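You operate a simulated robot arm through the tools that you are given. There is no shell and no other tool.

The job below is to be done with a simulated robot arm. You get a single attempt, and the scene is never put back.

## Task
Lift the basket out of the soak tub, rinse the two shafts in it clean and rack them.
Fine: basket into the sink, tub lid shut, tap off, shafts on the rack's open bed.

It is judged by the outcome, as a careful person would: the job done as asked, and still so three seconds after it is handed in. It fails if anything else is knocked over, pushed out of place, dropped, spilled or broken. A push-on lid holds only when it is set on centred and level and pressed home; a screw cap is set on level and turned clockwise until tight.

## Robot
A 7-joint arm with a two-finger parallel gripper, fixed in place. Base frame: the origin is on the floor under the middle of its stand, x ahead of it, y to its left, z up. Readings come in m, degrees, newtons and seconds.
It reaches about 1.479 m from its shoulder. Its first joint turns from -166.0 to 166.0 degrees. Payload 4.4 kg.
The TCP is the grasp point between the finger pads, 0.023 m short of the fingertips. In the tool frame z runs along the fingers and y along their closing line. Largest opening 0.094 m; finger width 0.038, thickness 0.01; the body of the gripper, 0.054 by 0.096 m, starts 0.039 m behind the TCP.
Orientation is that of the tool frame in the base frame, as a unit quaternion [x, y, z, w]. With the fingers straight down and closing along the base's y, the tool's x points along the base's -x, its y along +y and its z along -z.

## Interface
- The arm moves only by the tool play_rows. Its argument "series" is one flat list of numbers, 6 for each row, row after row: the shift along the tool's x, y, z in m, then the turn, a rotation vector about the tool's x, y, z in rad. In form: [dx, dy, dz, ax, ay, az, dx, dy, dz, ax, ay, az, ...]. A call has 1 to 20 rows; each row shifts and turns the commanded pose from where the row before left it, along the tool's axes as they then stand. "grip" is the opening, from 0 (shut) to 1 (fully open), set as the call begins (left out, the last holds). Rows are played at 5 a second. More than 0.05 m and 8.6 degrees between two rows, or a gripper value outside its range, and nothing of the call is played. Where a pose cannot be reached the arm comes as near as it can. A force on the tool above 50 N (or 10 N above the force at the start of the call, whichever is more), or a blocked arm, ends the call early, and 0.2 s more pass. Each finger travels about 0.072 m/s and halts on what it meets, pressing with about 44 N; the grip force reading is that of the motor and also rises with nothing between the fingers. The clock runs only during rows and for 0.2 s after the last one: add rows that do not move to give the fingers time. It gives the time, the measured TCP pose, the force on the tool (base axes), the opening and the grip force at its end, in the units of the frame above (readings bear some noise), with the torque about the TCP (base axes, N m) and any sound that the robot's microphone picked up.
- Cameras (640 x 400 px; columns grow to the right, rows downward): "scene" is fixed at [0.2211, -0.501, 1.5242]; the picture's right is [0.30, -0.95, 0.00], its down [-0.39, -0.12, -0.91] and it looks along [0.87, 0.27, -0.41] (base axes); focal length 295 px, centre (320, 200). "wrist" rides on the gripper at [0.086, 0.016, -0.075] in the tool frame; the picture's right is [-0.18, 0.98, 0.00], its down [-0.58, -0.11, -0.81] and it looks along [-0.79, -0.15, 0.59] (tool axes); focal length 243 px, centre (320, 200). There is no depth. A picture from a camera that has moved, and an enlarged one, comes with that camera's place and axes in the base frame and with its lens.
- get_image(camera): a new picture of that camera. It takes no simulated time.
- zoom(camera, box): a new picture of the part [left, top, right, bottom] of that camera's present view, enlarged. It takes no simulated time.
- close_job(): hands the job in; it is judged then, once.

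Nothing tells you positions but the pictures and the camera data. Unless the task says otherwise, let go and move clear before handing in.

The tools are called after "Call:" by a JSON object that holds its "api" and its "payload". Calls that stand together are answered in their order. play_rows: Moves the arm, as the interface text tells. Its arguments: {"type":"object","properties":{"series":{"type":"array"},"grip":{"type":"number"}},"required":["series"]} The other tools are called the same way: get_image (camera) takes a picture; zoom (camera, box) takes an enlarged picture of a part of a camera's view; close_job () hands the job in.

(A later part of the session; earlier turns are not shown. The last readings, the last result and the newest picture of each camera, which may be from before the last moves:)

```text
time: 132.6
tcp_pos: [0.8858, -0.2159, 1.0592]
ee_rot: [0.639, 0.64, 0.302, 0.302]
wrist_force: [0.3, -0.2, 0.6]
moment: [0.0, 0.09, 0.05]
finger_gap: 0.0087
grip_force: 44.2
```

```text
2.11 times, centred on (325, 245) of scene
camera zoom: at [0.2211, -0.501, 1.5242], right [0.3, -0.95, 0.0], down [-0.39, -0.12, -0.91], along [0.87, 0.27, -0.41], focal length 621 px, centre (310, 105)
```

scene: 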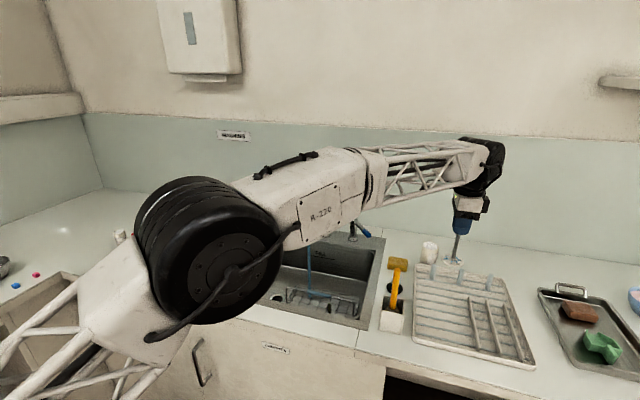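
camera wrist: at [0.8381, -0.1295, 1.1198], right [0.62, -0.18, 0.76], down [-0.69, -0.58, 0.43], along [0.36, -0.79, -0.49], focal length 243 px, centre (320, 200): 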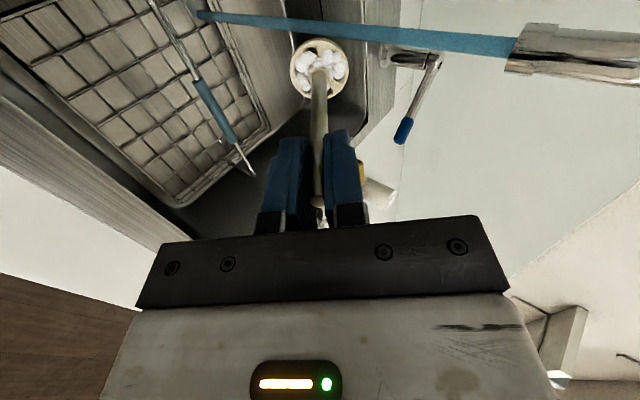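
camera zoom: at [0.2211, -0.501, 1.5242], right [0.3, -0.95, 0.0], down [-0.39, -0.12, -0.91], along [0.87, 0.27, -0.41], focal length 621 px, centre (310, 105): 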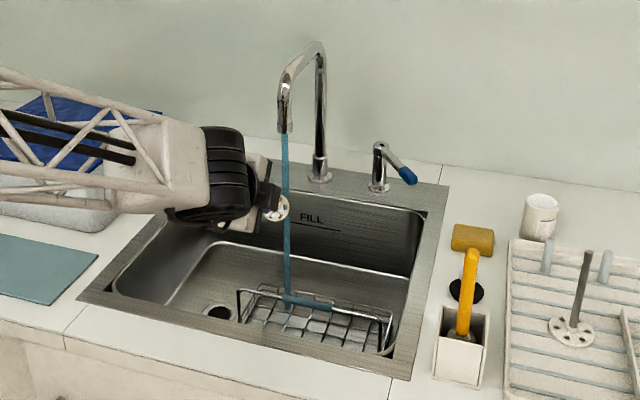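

Call:
{"api": "play_rows", "payload": {"series": [0.0008, -0.0105, 0.019, 0, 0, 0, 0.0008, -0.0105, 0.019, 0, 0, 0, 0.0008, -0.0105, 0.019, 0, 0, 0, 0.0008, -0.0105, 0.019, 0, 0, 0, 0, 0.00514, 0.00613, 0, 0, 0, 0, 0.00514, 0.00613, 0, 0, 0, 0, 0.00514, 0.00613, 0, 0, 0, 0, 0, 0, 0, 0, 0, 0.008, 0, 0, 0, 0, 0, 0.008, 0, 0, 0, 0, 0, -0.008, 0, 0, 0, 0, 0, -0.008, 0, 0, 0, 0, 0, -0.008, 0, 0, 0, 0, 0, -0.008, 0, 0, 0, 0, 0, 0.008, 0, 0, 0, 0, 0, 0.008, 0, 0, 0, 0, 0]}}

Call:
{"api": "get_image", "payload": {"camera": "wrist"}}

Call:
{"api": "zoom", "payload": {"camera": "wrist", "box": [240, 0, 400, 180]}}

```text
time: 136.0
tcp_pos: [0.9424, -0.2104, 0.9777]
ee_rot: [0.64, 0.64, 0.301, 0.3]
wrist_force: [0.6, 0.5, -1.6]
moment: [-0.02, 0.05, -0.02]
finger_gap: 0.0088
grip_force: 44.3
```

```text
taken
camera wrist: at [0.8949, -0.1255, 1.0378], right [0.63, -0.18, 0.76], down [-0.69, -0.58, 0.43], along [0.36, -0.79, -0.49], focal length 243 px, centre (320, 200)
```

wrist: 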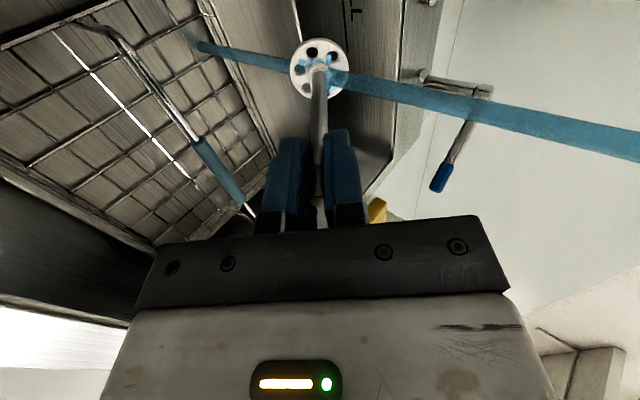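

```text
2.22 times, centred on (320, 90) of wrist
camera zoom: at [0.8949, -0.1255, 1.0378], right [0.63, -0.18, 0.76], down [-0.69, -0.58, 0.43], along [0.36, -0.79, -0.49], focal length 539 px, centre (320, 444)
```

zoom: 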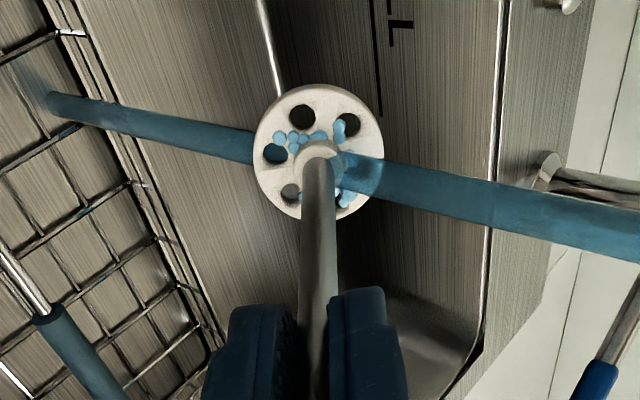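

Shaft A's disc is clean too. I'll sweep the stream along the rest of the shaft and back.

Call:
{"api": "play_rows", "payload": {"series": [0, 0.00514, 0.00613, 0, 0, 0, 0, 0.00514, 0.00613, 0, 0, 0, 0, 0, 0, 0, 0, 0, 0, 0.00514, 0.00613, 0, 0, 0, 0, 0.00514, 0.00613, 0, 0, 0, 0, 0, 0, 0, 0, 0, 0, 0.00514, 0.00613, 0, 0, 0, 0, 0.00514, 0.00613, 0, 0, 0, 0, 0, 0, 0, 0, 0, 0, 0, 0, 0, 0, 0, 0, -0.00514, -0.00613, 0, 0, 0, 0, -0.00514, -0.00613, 0, 0, 0, 0, 0, 0, 0, 0, 0, 0, -0.00514, -0.00613, 0, 0, 0, 0, -0.00514, -0.00613, 0, 0, 0, 0, 0, 0, 0, 0, 0, 0, -0.00514, -0.00613, 0, 0, 0, 0, -0.00514, -0.00613, 0, 0, 0, 0, 0, 0, 0, 0, 0]}}

Call:
{"api": "zoom", "payload": {"camera": "wrist", "box": [240, 0, 400, 180]}}

Call:
{"api": "zoom", "payload": {"camera": "scene", "box": [270, 160, 370, 290]}}

```text
time: 140.0
tcp_pos: [0.9418, -0.2104, 0.9773]
ee_rot: [0.639, 0.64, 0.302, 0.3]
wrist_force: [0.1, -1.0, -0.2]
moment: [-0.03, 0.04, 0.01]
finger_gap: 0.0086
grip_force: 44.4
```

```text
2.22 times, centred on (320, 90) of wrist
camera zoom: at [0.8935, -0.1239, 1.0369], right [0.63, -0.18, 0.76], down [-0.69, -0.58, 0.43], along [0.36, -0.79, -0.49], focal length 539 px, centre (320, 444)
```

zoom: 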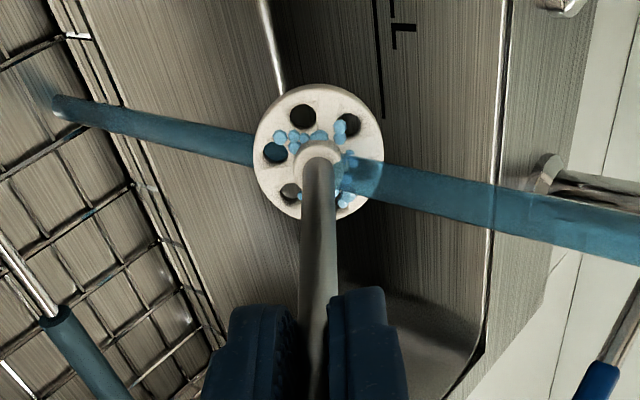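

```text
3.08 times, centred on (320, 225) of scene
camera zoom: at [0.2211, -0.501, 1.5242], right [0.3, -0.95, 0.0], down [-0.39, -0.12, -0.91], along [0.87, 0.27, -0.41], focal length 908 px, centre (320, 123)
```

zoom: 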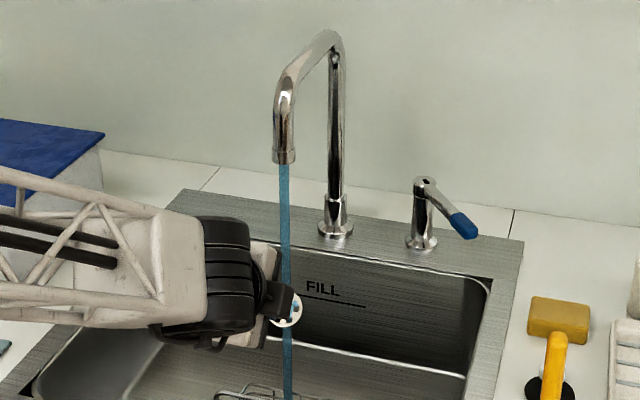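

Call:
{"api": "play_rows", "payload": {"series": [0, -0.0161, -0.0192, 0, 0, 0, 0, -0.0161, -0.0192, 0, 0, 0, 0, 0.023, -0.0193, 0, 0, 0, 0, 0.023, -0.0193, 0, 0, 0, 0, 0.023, -0.0193, 0, 0, 0, 0, 0.023, -0.0193, 0, 0, 0, 0, 0.023, -0.0193, 0, 0, 0, 0, 0, 0, 0.1454, 0, 0, 0, 0, 0, 0.1454, 0, 0, 0, 0, 0, 0.1454, 0, 0, 0, 0, 0, 0.1454, 0, 0, 0, 0, 0, 0.1454, 0, 0, 0, 0, 0, 0.1454, 0, 0, 0, 0, -0.031, 0, 0, 0, 0, 0, -0.031, 0, 0, 0, 0, 0, -0.031, 0, 0, 0]}}

Call:
{"api": "get_image", "payload": {"camera": "wrist"}}

Call:
{"api": "get_image", "payload": {"camera": "scene"}}

```text
time: 143.4
tcp_pos: [0.8893, -0.2109, 1.2207]
ee_rot: [0.706, 0.708, 0.003, 0.002]
wrist_force: [-0.4, 0.3, -0.9]
moment: [0.05, 0.02, -0.02]
finger_gap: 0.0087
grip_force: 43.8
```

```text
taken
camera wrist: at [0.9051, -0.1247, 1.2947], right [0.98, -0.18, 0.0], down [-0.11, -0.58, 0.81], along [-0.14, -0.79, -0.59], focal length 243 px, centre (320, 200)
```

wrist: 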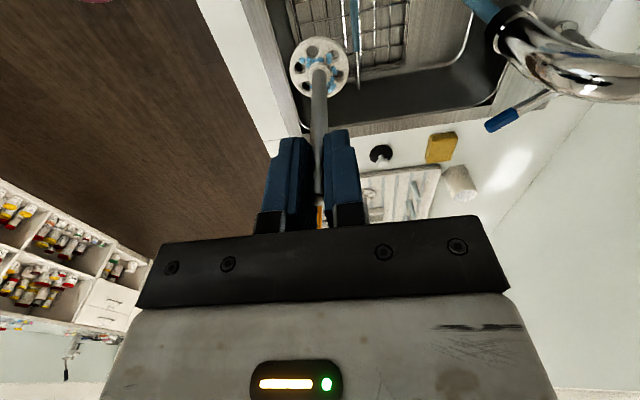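

```text
taken
```

scene: 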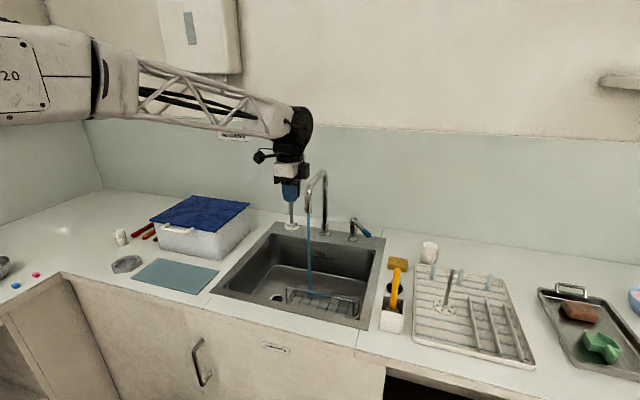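

Call:
{"api": "play_rows", "payload": {"series": [-0.0404, -0.0048, 0, 0, 0, 0, -0.0404, -0.0048, 0, 0, 0, 0, -0.0404, -0.0048, 0, 0, 0, 0, -0.0404, -0.0048, 0, 0, 0, 0, -0.0404, -0.0048, 0, 0, 0, 0, -0.0404, -0.0048, 0, 0, 0, 0, -0.0404, -0.0048, 0, 0, 0, 0, -0.0404, -0.0048, 0, 0, 0, 0, -0.0404, -0.0048, 0, 0, 0, 0, -0.0404, -0.0048, 0, 0, 0, 0, -0.0404, -0.0048, 0, 0, 0, 0, 0, 0, 0.03, 0, 0, 0, 0, 0, 0.03, 0, 0, 0, 0, 0, 0.03, 0, 0, 0]}}

Call:
{"api": "get_image", "payload": {"camera": "wrist"}}

Call:
{"api": "zoom", "payload": {"camera": "wrist", "box": [200, 0, 440, 160]}}

Call:
{"api": "zoom", "payload": {"camera": "scene", "box": [370, 190, 520, 370]}}

```text
time: 146.4
tcp_pos: [0.839, -0.6565, 1.1267]
ee_rot: [0.706, 0.708, 0.002, 0.002]
wrist_force: [-0.1, 0.4, -0.5]
moment: [-0.01, -0.01, 0.0]
finger_gap: 0.0088
grip_force: 44.0
```

```text
taken
camera wrist: at [0.8536, -0.5701, 1.2011], right [0.98, -0.18, 0.01], down [-0.11, -0.58, 0.81], along [-0.14, -0.79, -0.59], focal length 243 px, centre (320, 200)
```

wrist: 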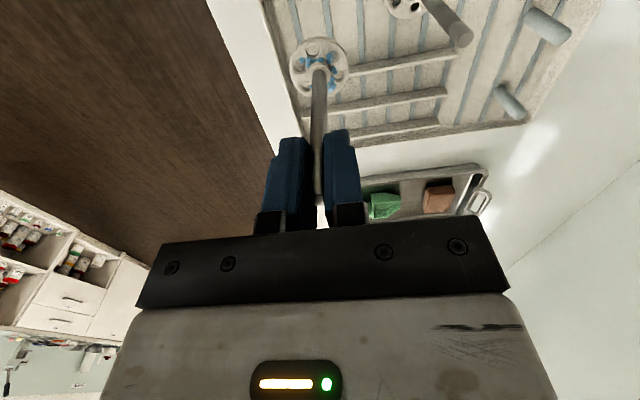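

```text
2.50 times, centred on (320, 80) of wrist
camera zoom: at [0.8536, -0.5701, 1.2011], right [0.98, -0.18, 0.01], down [-0.11, -0.58, 0.81], along [-0.14, -0.79, -0.59], focal length 606 px, centre (320, 500)
```

zoom: 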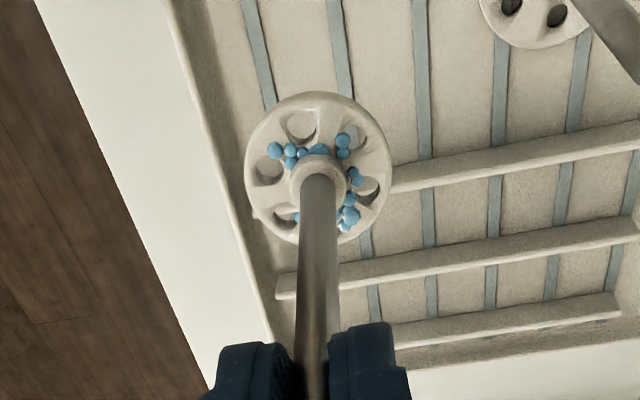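

```text
2.22 times, centred on (445, 280) of scene
camera zoom: at [0.2211, -0.501, 1.5242], right [0.3, -0.95, 0.0], down [-0.39, -0.12, -0.91], along [0.87, 0.27, -0.41], focal length 656 px, centre (42, 22)
```

zoom: 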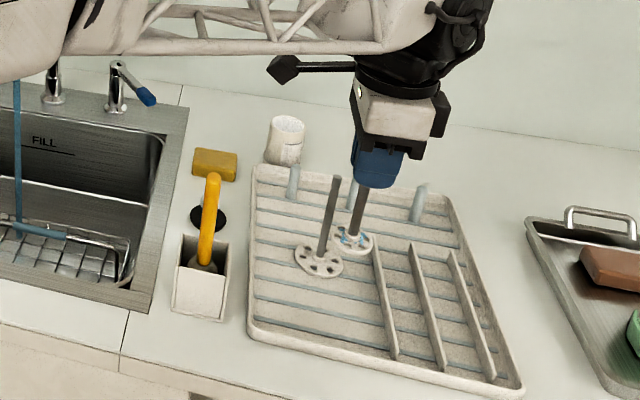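

Call:
{"api": "play_rows", "payload": {"series": [0.002, -0.006, 0.02, 0, 0, 0, 0, 0, 0.03, 0, 0, 0, 0, 0, 0.03, 0, 0, 0, 0, 0, 0.01, 0, 0, 0]}}

Call:
{"api": "zoom", "payload": {"camera": "wrist", "box": [200, 0, 440, 160]}}

Call:
{"api": "zoom", "payload": {"camera": "scene", "box": [370, 190, 520, 370]}}

```text
time: 147.4
tcp_pos: [0.8321, -0.6569, 1.0389]
ee_rot: [0.706, 0.708, 0.002, 0.001]
wrist_force: [0.1, 0.4, -0.6]
moment: [0.02, 0.0, 0.02]
finger_gap: 0.0084
grip_force: 43.5
```

```text
2.50 times, centred on (320, 80) of wrist
camera zoom: at [0.8472, -0.5699, 1.1138], right [0.98, -0.18, 0.01], down [-0.11, -0.58, 0.8], along [-0.14, -0.79, -0.59], focal length 606 px, centre (320, 500)
```

zoom: 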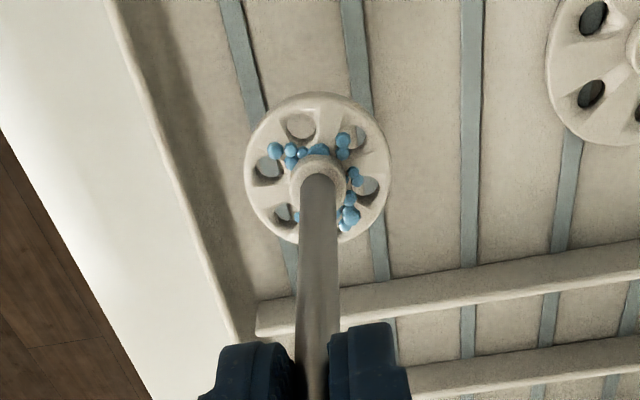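

```text
2.22 times, centred on (445, 280) of scene
camera zoom: at [0.2211, -0.501, 1.5242], right [0.3, -0.95, 0.0], down [-0.39, -0.12, -0.91], along [0.87, 0.27, -0.41], focal length 656 px, centre (42, 22)
```

zoom: 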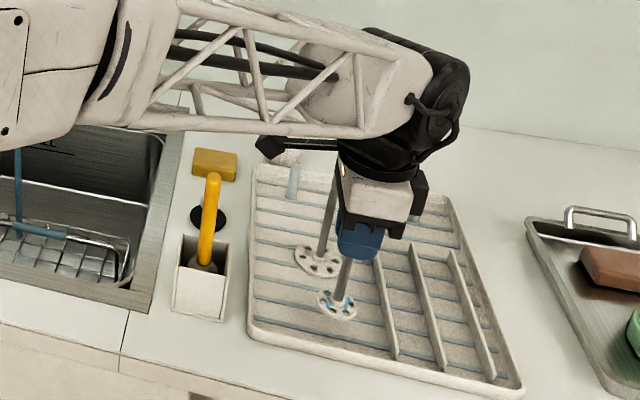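

Call:
{"api": "play_rows", "payload": {"series": [0, 0, 0.006, 0, 0, 0, 0, 0, 0.006, 0, 0, 0]}}

Call:
{"api": "play_rows", "payload": {"series": [0, 0, 0.003, 0, 0, 0, 0, 0, 0.002, 0, 0, 0]}}

Call:
{"api": "play_rows", "payload": {"series": [0, 0, 0.002, 0, 0, 0, 0, 0, 0.001, 0, 0, 0]}}

Call:
{"api": "zoom", "payload": {"camera": "wrist", "box": [200, 0, 440, 160]}}

Call:
{"api": "zoom", "payload": {"camera": "scene", "box": [430, 260, 490, 340]}}

```text
time: 148.0
tcp_pos: [0.8328, -0.6528, 1.0274]
ee_rot: [0.706, 0.708, 0.003, 0.002]
wrist_force: [0.9, 0.4, -1.3]
moment: [0.0, 0.04, -0.02]
finger_gap: 0.0086
grip_force: 43.9
```

```text
time: 148.6
tcp_pos: [0.8346, -0.6545, 1.024]
ee_rot: [0.706, 0.708, 0.002, 0.001]
wrist_force: [0.2, 0.1, -0.9]
moment: [0.0, 0.0, -0.03]
finger_gap: 0.0087
grip_force: 44.5
```

```text
time: 149.2
tcp_pos: [0.8342, -0.6535, 1.0217]
ee_rot: [0.707, 0.708, 0.003, 0.001]
wrist_force: [0.4, -0.2, -0.9]
moment: [0.01, 0.04, 0.01]
finger_gap: 0.0088
grip_force: 44.5
```

```text
2.50 times, centred on (320, 80) of wrist
camera zoom: at [0.8487, -0.5673, 1.0948], right [0.98, -0.18, 0.01], down [-0.11, -0.58, 0.8], along [-0.14, -0.79, -0.59], focal length 606 px, centre (320, 500)
```

zoom: 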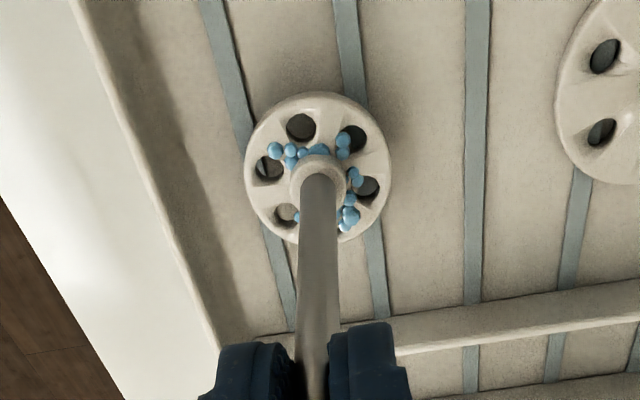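

```text
5.00 times, centred on (460, 300) of scene
camera zoom: at [0.2211, -0.501, 1.5242], right [0.3, -0.95, 0.0], down [-0.39, -0.12, -0.91], along [0.87, 0.27, -0.41], focal length 1476 px, centre (-380, -300)
```

zoom: 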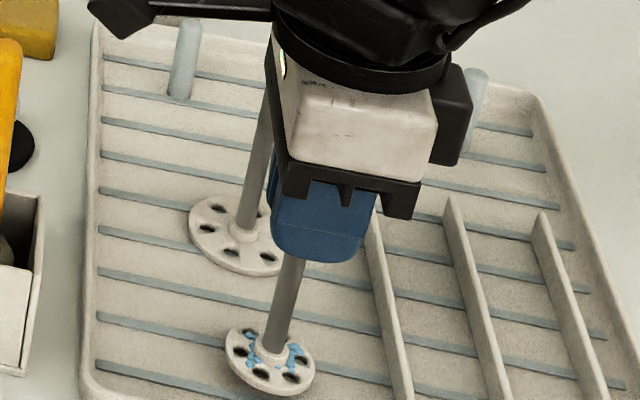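

Call:
{"api": "play_rows", "payload": {"series": [0, -0.004, 0, 0, 0, 0, 0, 0, 0, 0, 0, 0]}}

Call:
{"api": "zoom", "payload": {"camera": "wrist", "box": [240, 0, 400, 120]}}

```text
time: 149.8
tcp_pos: [0.8292, -0.6538, 1.02]
ee_rot: [0.706, 0.708, 0.002, 0.001]
wrist_force: [-0.6, -0.9, -0.4]
moment: [0.02, 0.03, -0.02]
finger_gap: 0.0085
grip_force: 44.1
```

```text
3.33 times, centred on (320, 60) of wrist
camera zoom: at [0.8446, -0.5674, 1.095], right [0.98, -0.18, 0.01], down [-0.11, -0.58, 0.8], along [-0.14, -0.79, -0.59], focal length 809 px, centre (320, 667)
```

zoom: 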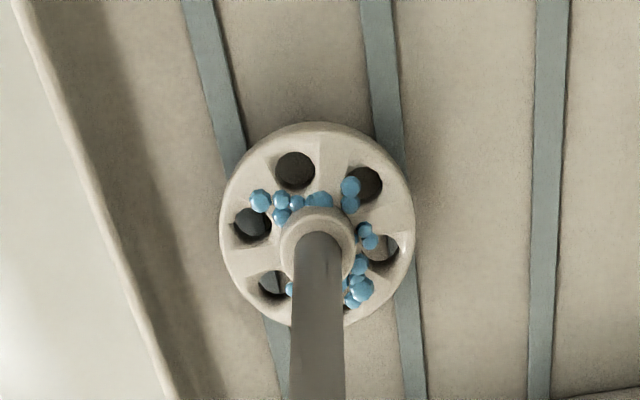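

Call:
{"api": "play_rows", "payload": {"series": [0, 0.001, 0.002, 0, 0, 0, 0, 0, 0.001, 0, 0, 0]}}

Call:
{"api": "play_rows", "payload": {"series": [0, 0, 0.002, 0, 0, 0, 0, 0, 0.001, 0, 0, 0]}}

Call:
{"api": "play_rows", "payload": {"series": [0, 0, 0.002, 0, 0, 0, 0, 0, 0, 0, 0, 0]}}

```text
time: 150.4
tcp_pos: [0.8306, -0.6543, 1.0173]
ee_rot: [0.707, 0.707, 0.002, 0.001]
wrist_force: [-0.5, 0.6, -0.5]
moment: [0.02, 0.02, -0.01]
finger_gap: 0.009
grip_force: 43.8
```

```text
time: 151.0
tcp_pos: [0.8302, -0.6536, 1.0149]
ee_rot: [0.707, 0.707, 0.003, 0.001]
wrist_force: [0.3, -0.3, -0.5]
moment: [0.0, -0.02, -0.01]
finger_gap: 0.0086
grip_force: 44.2
```

```text
time: 151.6
tcp_pos: [0.8292, -0.6535, 1.0113]
ee_rot: [0.706, 0.708, 0.003, 0.001]
wrist_force: [0.2, -0.3, 0.2]
moment: [-0.02, 0.01, -0.02]
finger_gap: 0.009
grip_force: 43.4
```

Call:
{"api": "play_rows", "payload": {"series": [0, 0, 0.0015, 0, 0, 0, 0, 0, 0, 0, 0, 0]}}

Call:
{"api": "play_rows", "payload": {"series": [0, 0, 0.0015, 0, 0, 0, 0, 0, 0, 0, 0, 0]}}

Call:
{"api": "zoom", "payload": {"camera": "scene", "box": [430, 260, 490, 340]}}

```text
time: 152.2
tcp_pos: [0.8294, -0.6532, 1.0107]
ee_rot: [0.706, 0.708, 0.002, 0.002]
wrist_force: [-0.5, -2.1, 9.7]
moment: [-0.23, 0.26, 0.0]
finger_gap: 0.0088
grip_force: 43.9
```

```text
time: 152.8
tcp_pos: [0.83, -0.6523, 1.0109]
ee_rot: [0.707, 0.708, 0.002, 0.003]
wrist_force: [3.3, -5.2, 29.6]
moment: [-0.58, 0.11, 0.07]
finger_gap: 0.0087
grip_force: 44.6
```

```text
5.00 times, centred on (460, 300) of scene
camera zoom: at [0.2211, -0.501, 1.5242], right [0.3, -0.95, 0.0], down [-0.39, -0.12, -0.91], along [0.87, 0.27, -0.41], focal length 1476 px, centre (-380, -300)
```

zoom: 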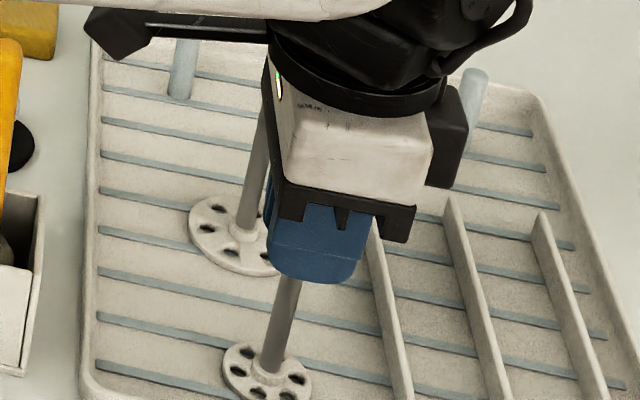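

Call:
{"api": "play_rows", "payload": {"series": [0, 0, -0.002, 0, 0, 0, 0, 0, 0, 0, 0, 0]}}

Call:
{"api": "zoom", "payload": {"camera": "wrist", "box": [240, 0, 400, 120]}}

```text
time: 153.4
tcp_pos: [0.8299, -0.6523, 1.0105]
ee_rot: [0.707, 0.707, 0.003, 0.002]
wrist_force: [4.3, -4.1, 25.6]
moment: [-0.37, -0.13, 0.03]
finger_gap: 0.0087
grip_force: 44.1
```

```text
3.33 times, centred on (320, 60) of wrist
camera zoom: at [0.8442, -0.5665, 1.0855], right [0.98, -0.18, 0.01], down [-0.11, -0.58, 0.81], along [-0.14, -0.79, -0.59], focal length 809 px, centre (320, 667)
```

zoom: 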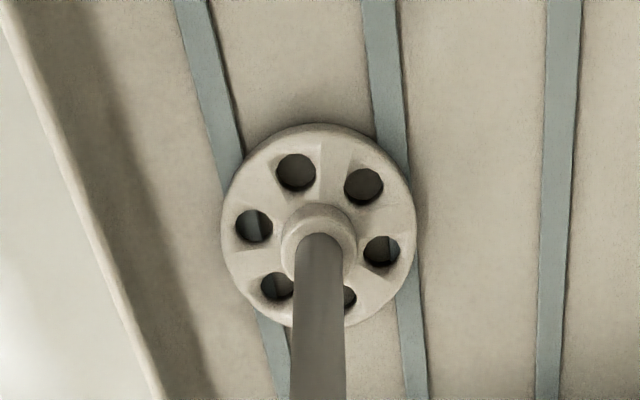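

Call:
{"api": "play_rows", "payload": {"series": [0, 0, -0.0015, 0, 0, 0, 0, 0, 0, 0, 0, 0]}}

```text
time: 154.0
tcp_pos: [0.8294, -0.6517, 1.0109]
ee_rot: [0.707, 0.707, 0.002, 0.001]
wrist_force: [0.3, -1.1, 12.3]
moment: [-0.29, 0.12, 0.02]
finger_gap: 0.0087
grip_force: 43.6
```

Call:
{"api": "play_rows", "payload": {"series": [0, 0, -0.001, 0, 0, 0, 0, 0, 0, 0, 0, 0]}}

```text
time: 154.6
tcp_pos: [0.8286, -0.6529, 1.0109]
ee_rot: [0.707, 0.708, 0.002, 0.001]
wrist_force: [-0.1, 0.6, -1.2]
moment: [0.02, 0.02, -0.01]
finger_gap: 0.0086
grip_force: 44.5
```

Call:
{"api": "play_rows", "payload": {"series": [0, 0, 0, 0, 0, 0, 0, 0, 0, 0, 0, 0, 0, 0, 0, 0, 0, 0], "grip": 0.25}}

Call:
{"api": "get_image", "payload": {"camera": "wrist"}}

Call:
{"api": "zoom", "payload": {"camera": "scene", "box": [420, 240, 500, 340]}}

```text
time: 155.4
tcp_pos: [0.8291, -0.6538, 1.0118]
ee_rot: [0.706, 0.708, 0.002, 0.001]
wrist_force: [-0.7, 0.3, -0.8]
moment: [-0.01, 0.0, -0.01]
finger_gap: 0.0233
grip_force: 0.1
```

```text
taken
camera wrist: at [0.8442, -0.5669, 1.0871], right [0.98, -0.18, 0.01], down [-0.11, -0.58, 0.8], along [-0.14, -0.79, -0.59], focal length 243 px, centre (320, 200)
```

wrist: 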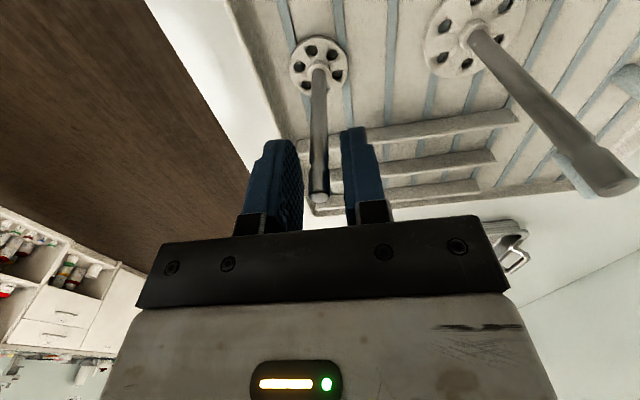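

```text
4.00 times, centred on (460, 290) of scene
camera zoom: at [0.2211, -0.501, 1.5242], right [0.3, -0.95, 0.0], down [-0.39, -0.12, -0.91], along [0.87, 0.27, -0.41], focal length 1180 px, centre (-240, -160)
```

zoom: 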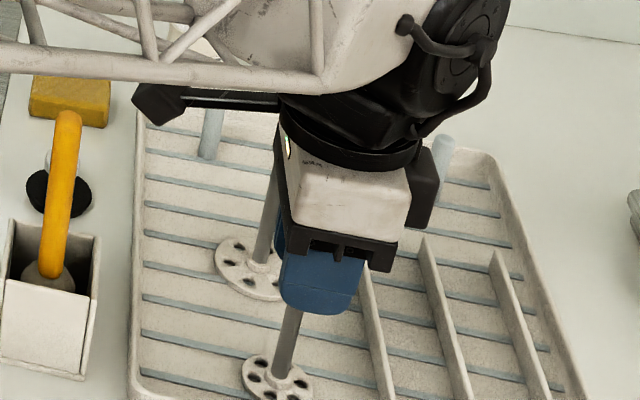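

Call:
{"api": "play_rows", "payload": {"series": [0, 0, -0.012, 0, 0, 0, 0, 0, -0.025, 0, 0, 0, 0, 0, -0.03, 0, 0, 0, 0, 0, -0.04, 0, 0, 0, 0, 0, -0.04, 0, 0, 0, 0, 0, -0.04, 0, 0, 0]}}

Call:
{"api": "zoom", "payload": {"camera": "scene", "box": [400, 230, 520, 370]}}

Call:
{"api": "get_image", "payload": {"camera": "wrist"}}

```text
time: 156.8
tcp_pos: [0.8326, -0.6524, 1.1979]
ee_rot: [0.706, 0.708, 0.003, 0.001]
wrist_force: [-0.4, -0.7, -0.4]
moment: [0.0, 0.08, -0.02]
finger_gap: 0.0233
grip_force: 0.0
```

```text
2.86 times, centred on (460, 300) of scene
camera zoom: at [0.2211, -0.501, 1.5242], right [0.3, -0.95, 0.0], down [-0.39, -0.12, -0.91], along [0.87, 0.27, -0.41], focal length 843 px, centre (-80, -86)
```

zoom: 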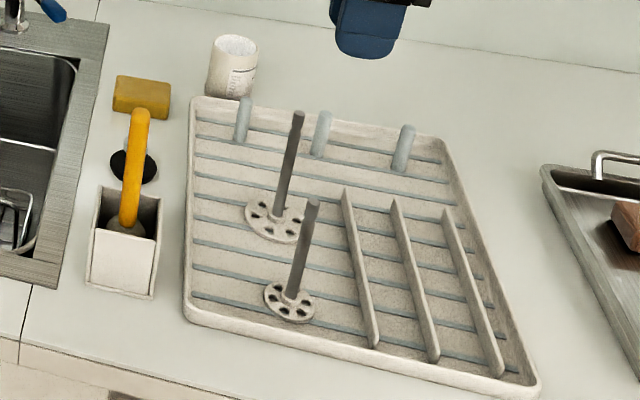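

```text
taken
camera wrist: at [0.8474, -0.5665, 1.273], right [0.98, -0.18, 0.0], down [-0.11, -0.58, 0.8], along [-0.14, -0.79, -0.59], focal length 243 px, centre (320, 200)
```

wrist: 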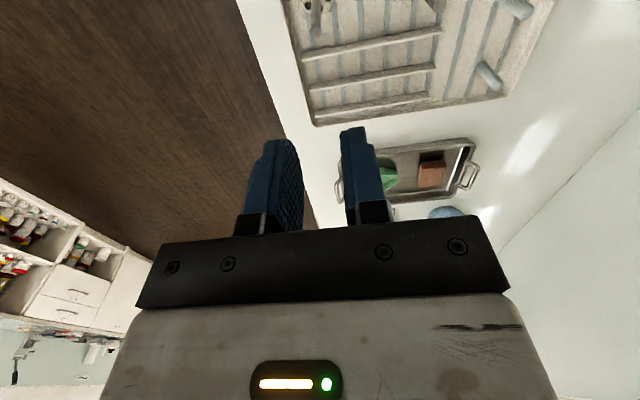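

Both clean shafts stand on the rack's open bed. Now I'll go back to the lever to turn the tap off.

Call:
{"api": "play_rows", "payload": {"series": [0.0272, 0.0333, 0, 0, 0, 0, 0.0272, 0.0333, 0, 0, 0, 0, 0.0272, 0.0333, 0, 0, 0, 0, 0.0272, 0.0333, 0, 0, 0, 0, 0.0272, 0.0333, 0, 0, 0, 0, 0.0272, 0.0333, 0, 0, 0, 0, 0.0272, 0.0333, 0, 0, 0, 0, 0.0272, 0.0333, 0, 0, 0, 0, 0.0272, 0.0333, 0, 0, 0, 0], "grip": 0.5}}

Call:
{"api": "play_rows", "payload": {"series": [0, 0, 0, 0, 0, -0.1418, 0, 0, 0, 0, 0, -0.1418, 0, 0, 0, 0, 0, -0.1418, 0, 0, 0, 0, 0, -0.1418, 0, 0, 0, 0, 0, -0.1418, 0, 0, 0, 0, 0, -0.1418, 0, 0, 0, 0, 0, -0.1418, 0, 0, 0, 0, 0, -0.1418, 0, 0, 0, 0, 0, -0.1418, 0, 0, 0, 0, 0, -0.1418, 0, 0, 0, 0, 0, -0.1418, 0, 0, 0, 0, 0, -0.1418, 0, 0, 0, 0, 0, -0.1418, 0, 0, 0, 0, 0, -0.1418, 0, 0, 0, 0, 0, -0.1418, 0, 0, 0, 0, 0, -0.1418]}}

Call:
{"api": "get_image", "payload": {"camera": "wrist"}}

Call:
{"api": "zoom", "payload": {"camera": "scene", "box": [290, 140, 410, 250]}}

```text
time: 158.8
tcp_pos: [1.1275, -0.4072, 1.2025]
ee_rot: [0.707, 0.707, 0.003, 0.003]
wrist_force: [0.0, 0.5, 1.6]
moment: [-0.01, -0.02, 0.0]
finger_gap: 0.0467
grip_force: 0.0
```

```text
time: 162.2
tcp_pos: [1.1282, -0.4085, 1.2006]
ee_rot: [-0.343, 0.939, -0.001, 0.002]
wrist_force: [0.6, -0.3, -0.3]
moment: [0.03, 0.02, 0.02]
finger_gap: 0.0471
grip_force: 0.1
```

```text
taken
camera wrist: at [1.0501, -0.4519, 1.2754], right [-0.49, 0.87, 0.0], down [0.51, 0.29, 0.81], along [0.71, 0.4, -0.59], focal length 243 px, centre (320, 200)
```

wrist: 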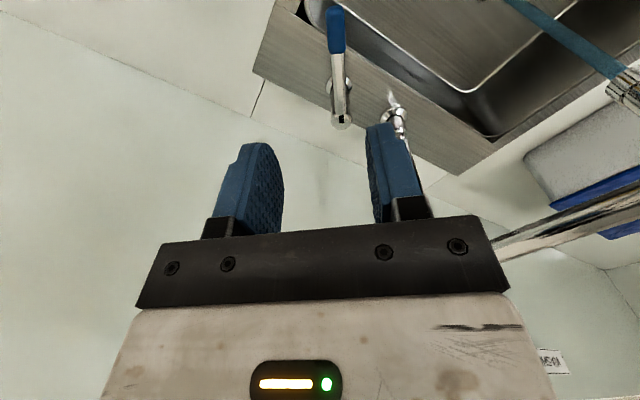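

```text
3.64 times, centred on (350, 195) of scene
camera zoom: at [0.2211, -0.501, 1.5242], right [0.3, -0.95, 0.0], down [-0.39, -0.12, -0.91], along [0.87, 0.27, -0.41], focal length 1073 px, centre (211, 218)
```

zoom: 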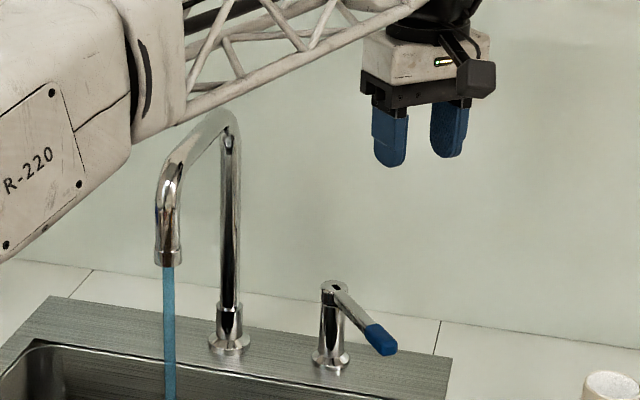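

Call:
{"api": "play_rows", "payload": {"series": [-0.002, 0.0142, 0, 0, 0, 0, 0, 0, 0.04, 0, 0, 0, 0, 0, 0.04, 0, 0, 0, 0, 0, 0.04, 0, 0, 0, 0, 0, 0.025, 0, 0, 0]}}

Call:
{"api": "get_image", "payload": {"camera": "wrist"}}

Call:
{"api": "zoom", "payload": {"camera": "scene", "box": [290, 140, 410, 250]}}

```text
time: 163.4
tcp_pos: [1.1206, -0.3961, 1.058]
ee_rot: [-0.342, 0.94, 0.0, 0.003]
wrist_force: [0.7, 0.9, 0.2]
moment: [-0.03, 0.03, 0.01]
finger_gap: 0.0469
grip_force: 0.1
```

```text
taken
camera wrist: at [1.0431, -0.4396, 1.1315], right [-0.49, 0.87, 0.0], down [0.51, 0.29, 0.81], along [0.71, 0.4, -0.59], focal length 243 px, centre (320, 200)
```

wrist: 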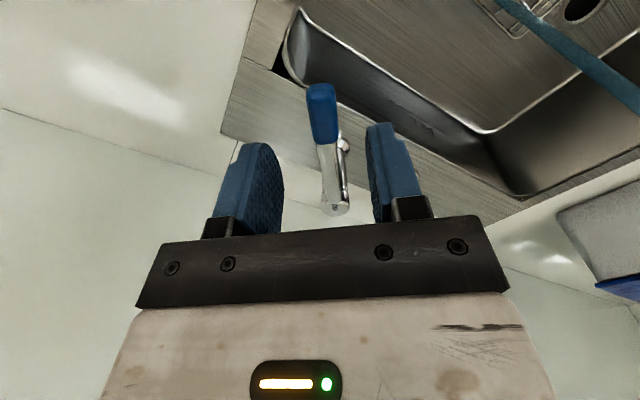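

```text
3.64 times, centred on (350, 195) of scene
camera zoom: at [0.2211, -0.501, 1.5242], right [0.3, -0.95, 0.0], down [-0.39, -0.12, -0.91], along [0.87, 0.27, -0.41], focal length 1073 px, centre (211, 218)
```

zoom: 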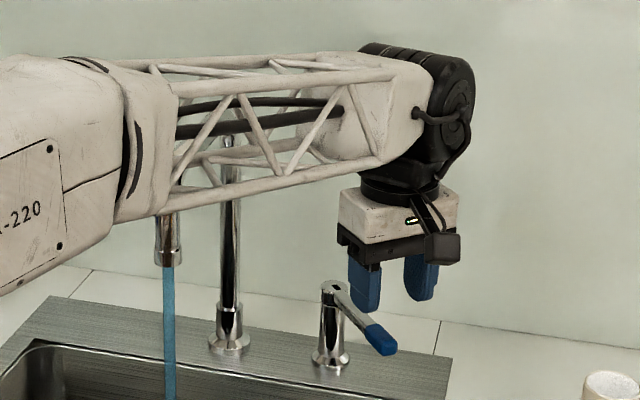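

Call:
{"api": "play_rows", "payload": {"series": [0, 0, 0.02, 0, 0, 0, 0, 0, 0.023, 0, 0, 0]}}

Call:
{"api": "get_image", "payload": {"camera": "wrist"}}

Call:
{"api": "zoom", "payload": {"camera": "scene", "box": [290, 140, 410, 250]}}

```text
time: 164.0
tcp_pos: [1.1228, -0.3944, 1.0143]
ee_rot: [-0.343, 0.939, -0.001, 0.003]
wrist_force: [-0.5, 0.5, 0.9]
moment: [0.01, -0.02, -0.02]
finger_gap: 0.047
grip_force: 0.0
```

```text
taken
camera wrist: at [1.0445, -0.4392, 1.0881], right [-0.49, 0.87, 0.0], down [0.51, 0.29, 0.81], along [0.71, 0.4, -0.59], focal length 243 px, centre (320, 200)
```

wrist: 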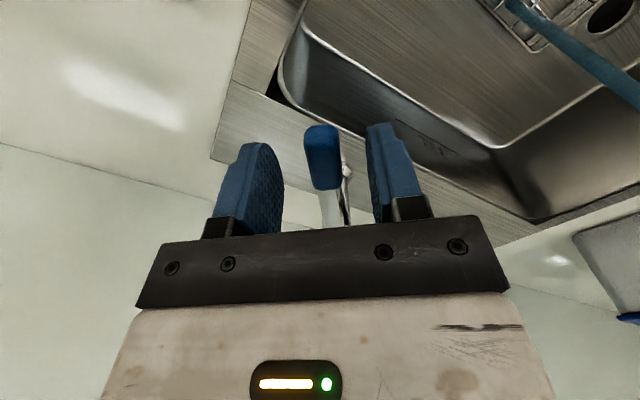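

```text
3.64 times, centred on (350, 195) of scene
camera zoom: at [0.2211, -0.501, 1.5242], right [0.3, -0.95, 0.0], down [-0.39, -0.12, -0.91], along [0.87, 0.27, -0.41], focal length 1073 px, centre (211, 218)
```

zoom: 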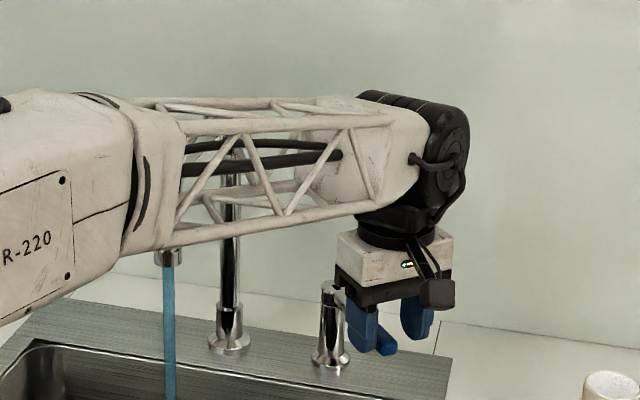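

Call:
{"api": "play_rows", "payload": {"series": [0, 0, 0, 0, 0, 0, 0, 0, 0, 0, 0, 0, -0.00064, 0.01339, 0, 0, 0, 0.1396, -0.00064, 0.01339, 0, 0, 0, 0.1396, -0.00064, 0.01339, 0, 0, 0, 0.1396], "grip": 0.33}}

Call:
{"api": "get_image", "payload": {"camera": "wrist"}}

Call:
{"api": "zoom", "payload": {"camera": "scene", "box": [290, 140, 410, 250]}}

```text
time: 165.2
tcp_pos: [1.0998, -0.3591, 1.0134]
ee_rot: [-0.139, 0.99, 0.001, 0.002]
wrist_force: [-0.1, 0.3, 0.1]
moment: [-0.03, -0.02, 0.0]
finger_gap: 0.031
grip_force: 0.2
```

```text
taken
camera wrist: at [1.0118, -0.3681, 1.0866], right [-0.09, 1.0, 0.0], down [0.58, 0.05, 0.81], along [0.81, 0.07, -0.59], focal length 243 px, centre (320, 200)
```

wrist: 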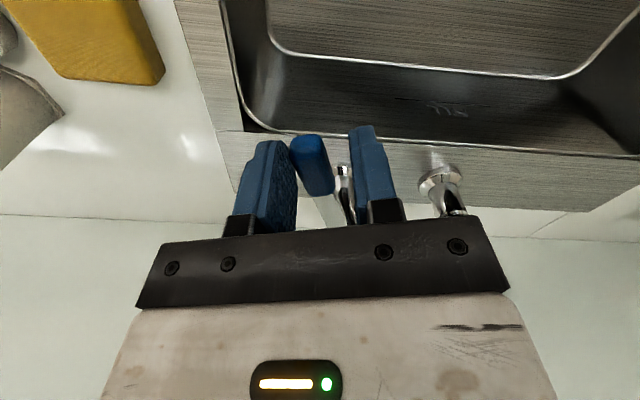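

```text
3.64 times, centred on (350, 195) of scene
camera zoom: at [0.2211, -0.501, 1.5242], right [0.3, -0.95, 0.0], down [-0.39, -0.12, -0.91], along [0.87, 0.27, -0.41], focal length 1073 px, centre (211, 218)
```

zoom: 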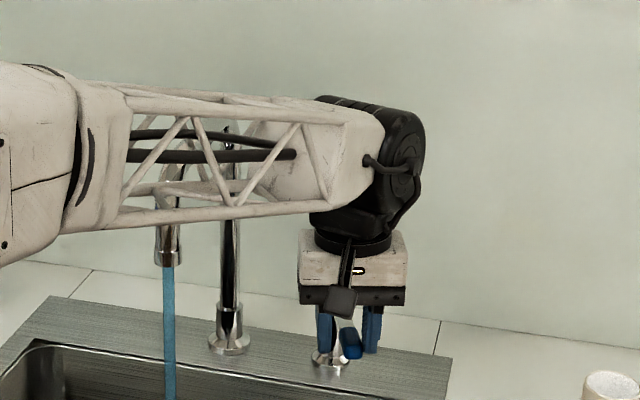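

Call:
{"api": "play_rows", "payload": {"series": [-0.00064, 0.01339, 0, 0, 0, 0.1396, -0.00064, 0.01339, 0, 0, 0, 0.1396]}}

Call:
{"api": "get_image", "payload": {"camera": "wrist"}}

Call:
{"api": "zoom", "payload": {"camera": "scene", "box": [290, 140, 410, 250]}}

```text
time: 165.8
tcp_pos: [1.097, -0.3338, 1.0129]
ee_rot: [0.001, 1.0, 0.001, 0.003]
wrist_force: [0.0, 0.3, -0.6]
moment: [0.01, 0.0, 0.01]
finger_gap: 0.0311
grip_force: 0.1
```

```text
taken
camera wrist: at [1.0101, -0.3171, 1.087], right [0.19, 0.98, 0.0], down [0.58, -0.11, 0.81], along [0.8, -0.15, -0.59], focal length 243 px, centre (320, 200)
```

wrist: 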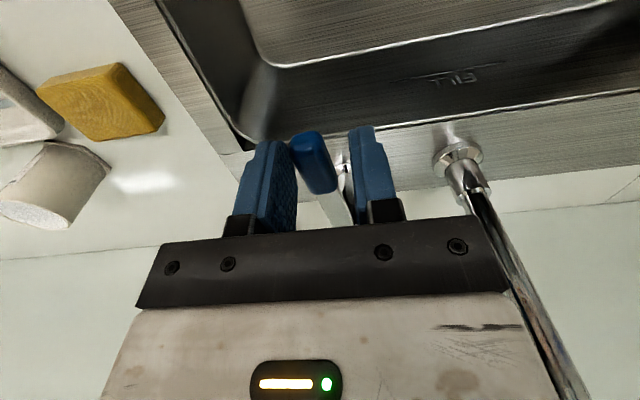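

```text
3.64 times, centred on (350, 195) of scene
camera zoom: at [0.2211, -0.501, 1.5242], right [0.3, -0.95, 0.0], down [-0.39, -0.12, -0.91], along [0.87, 0.27, -0.41], focal length 1073 px, centre (211, 218)
```

zoom: 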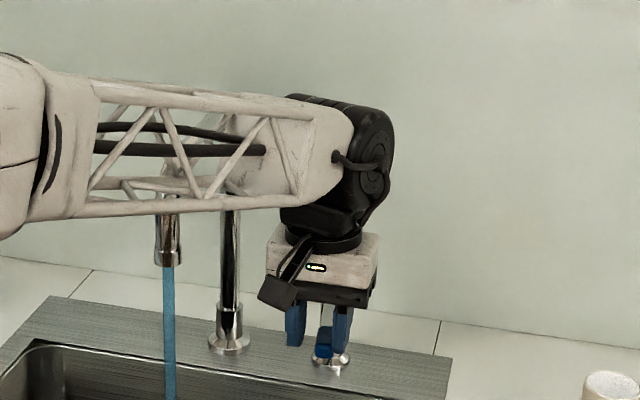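

Call:
{"api": "play_rows", "payload": {"series": [0, 0.004, 0, 0, 0, 0, 0, 0.004, 0, 0, 0, 0]}}

Call:
{"api": "zoom", "payload": {"camera": "scene", "box": [290, 140, 410, 250]}}

Call:
{"api": "zoom", "payload": {"camera": "wrist", "box": [240, 80, 480, 230]}}

```text
time: 166.4
tcp_pos: [1.0971, -0.3253, 1.0135]
ee_rot: [0.0, 1.0, 0.0, 0.003]
wrist_force: [0.6, -0.4, -1.2]
moment: [-0.03, 0.03, 0.01]
finger_gap: 0.0311
grip_force: 0.1
```

```text
3.64 times, centred on (350, 195) of scene
camera zoom: at [0.2211, -0.501, 1.5242], right [0.3, -0.95, 0.0], down [-0.39, -0.12, -0.91], along [0.87, 0.27, -0.41], focal length 1073 px, centre (211, 218)
```

zoom: 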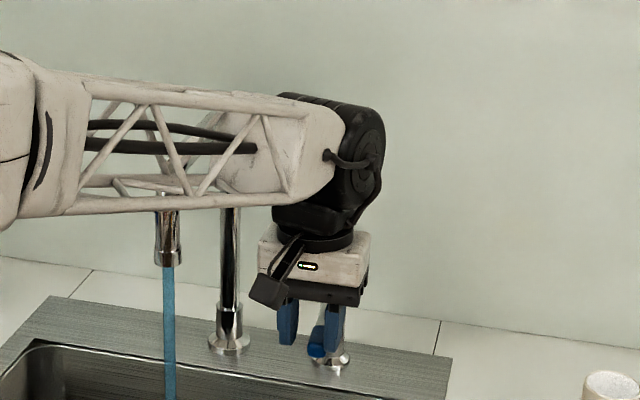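

```text
2.67 times, centred on (360, 155) of wrist
camera zoom: at [1.0097, -0.3096, 1.0875], right [0.18, 0.98, 0.0], down [0.58, -0.11, 0.81], along [0.8, -0.15, -0.59], focal length 647 px, centre (213, 320)
```

zoom: 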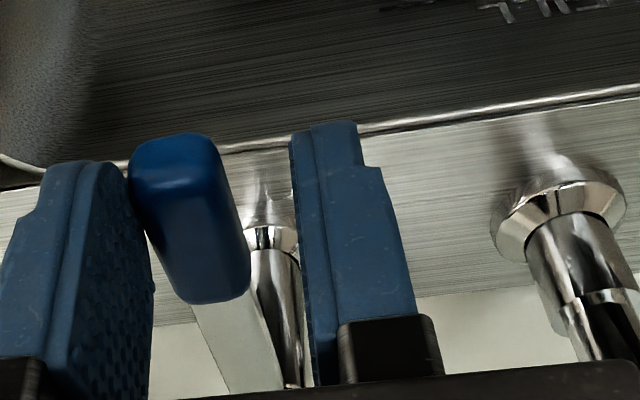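

Call:
{"api": "play_rows", "payload": {"series": [0, 0.004, 0, 0, 0, 0, 0, 0.004, 0, 0, 0, 0]}}

Call:
{"api": "zoom", "payload": {"camera": "scene", "box": [290, 140, 410, 250]}}

Call:
{"api": "zoom", "payload": {"camera": "wrist", "box": [240, 80, 480, 230]}}

```text
time: 167.0
tcp_pos: [1.0975, -0.3179, 1.0142]
ee_rot: [0.0, 1.0, 0.0, 0.002]
wrist_force: [0.1, 0.0, 0.1]
moment: [-0.02, -0.01, 0.03]
finger_gap: 0.0312
grip_force: 0.3
```

```text
3.64 times, centred on (350, 195) of scene
camera zoom: at [0.2211, -0.501, 1.5242], right [0.3, -0.95, 0.0], down [-0.39, -0.12, -0.91], along [0.87, 0.27, -0.41], focal length 1073 px, centre (211, 218)
```

zoom: 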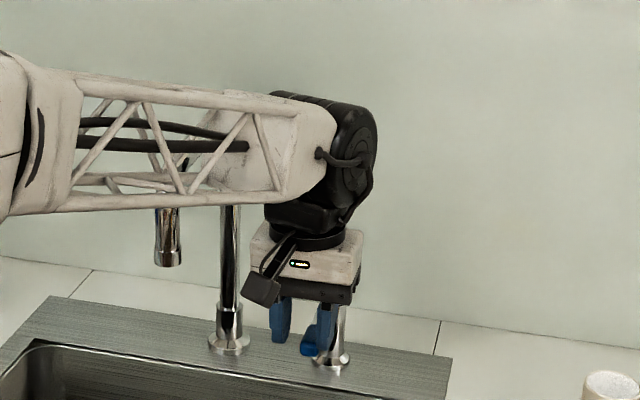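

```text
2.67 times, centred on (360, 155) of wrist
camera zoom: at [1.0103, -0.3022, 1.0879], right [0.18, 0.98, 0.0], down [0.58, -0.11, 0.81], along [0.8, -0.15, -0.59], focal length 647 px, centre (213, 320)
```

zoom: 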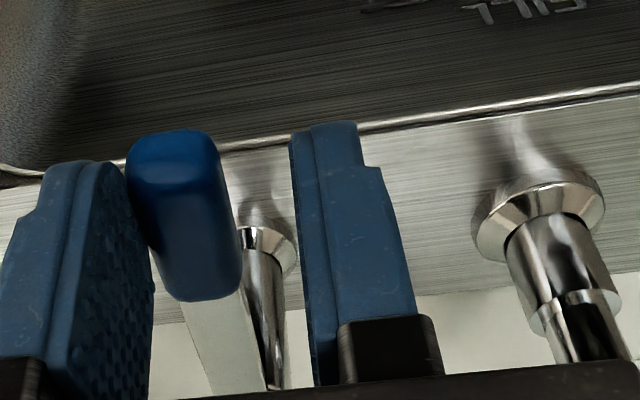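

Call:
{"api": "play_rows", "payload": {"series": [0, 0.002, 0, 0, 0, 0, 0, 0.002, 0, 0, 0, 0]}}

Call:
{"api": "zoom", "payload": {"camera": "wrist", "box": [240, 80, 480, 230]}}

```text
time: 167.6
tcp_pos: [1.0976, -0.3143, 1.0146]
ee_rot: [-0.001, 1.0, 0.001, 0.004]
wrist_force: [-0.3, -12.8, 1.5]
moment: [-0.27, -0.12, -0.24]
finger_gap: 0.0365
grip_force: 6.2
```

```text
2.67 times, centred on (360, 155) of wrist
camera zoom: at [1.0107, -0.2985, 1.0878], right [0.18, 0.98, 0.0], down [0.58, -0.11, 0.81], along [0.8, -0.15, -0.59], focal length 647 px, centre (213, 320)
```

zoom: 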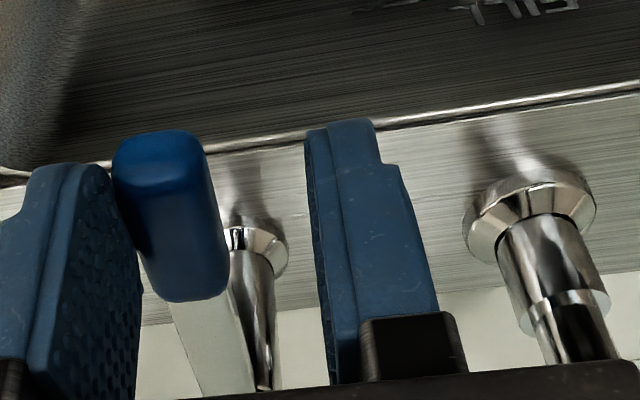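

Call:
{"api": "play_rows", "payload": {"series": [0, -0.004, 0, 0, 0, 0, 0, -0.004, 0, 0, 0, 0, 0, 0, -0.02, 0, 0, 0, 0, 0, -0.04, 0, 0, 0, 0, 0, -0.045, 0, 0, 0, 0, 0, -0.045, 0, 0, 0, 0, 0, -0.045, 0, 0, 0], "grip": 0.5}}

Call:
{"api": "zoom", "payload": {"camera": "scene", "box": [240, 140, 410, 340]}}

Call:
{"api": "get_image", "payload": {"camera": "wrist"}}

```text
time: 169.2
tcp_pos: [1.0957, -0.3227, 1.21]
ee_rot: [-0.001, 1.0, 0.001, 0.002]
wrist_force: [0.3, -0.2, -0.6]
moment: [0.01, 0.0, 0.02]
finger_gap: 0.0469
grip_force: 0.1
```

```text
2.00 times, centred on (325, 240) of scene
camera zoom: at [0.2211, -0.501, 1.5242], right [0.3, -0.95, 0.0], down [-0.39, -0.12, -0.91], along [0.87, 0.27, -0.41], focal length 590 px, centre (310, 120)
```

zoom: 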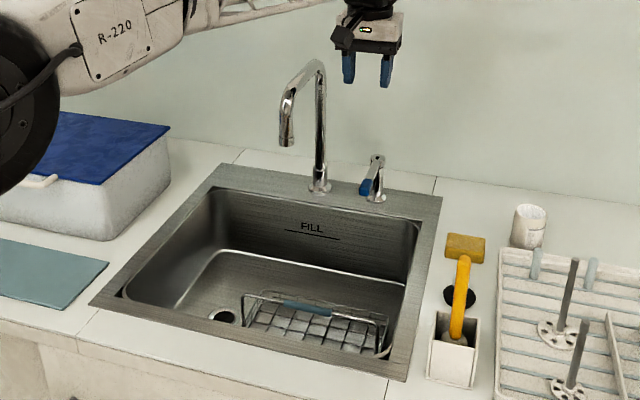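

```text
taken
camera wrist: at [1.0074, -0.3066, 1.2835], right [0.18, 0.98, 0.0], down [0.58, -0.11, 0.81], along [0.8, -0.15, -0.59], focal length 243 px, centre (320, 200)
```

wrist: 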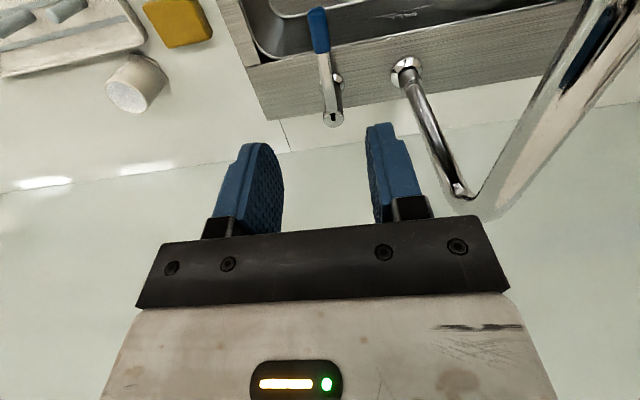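

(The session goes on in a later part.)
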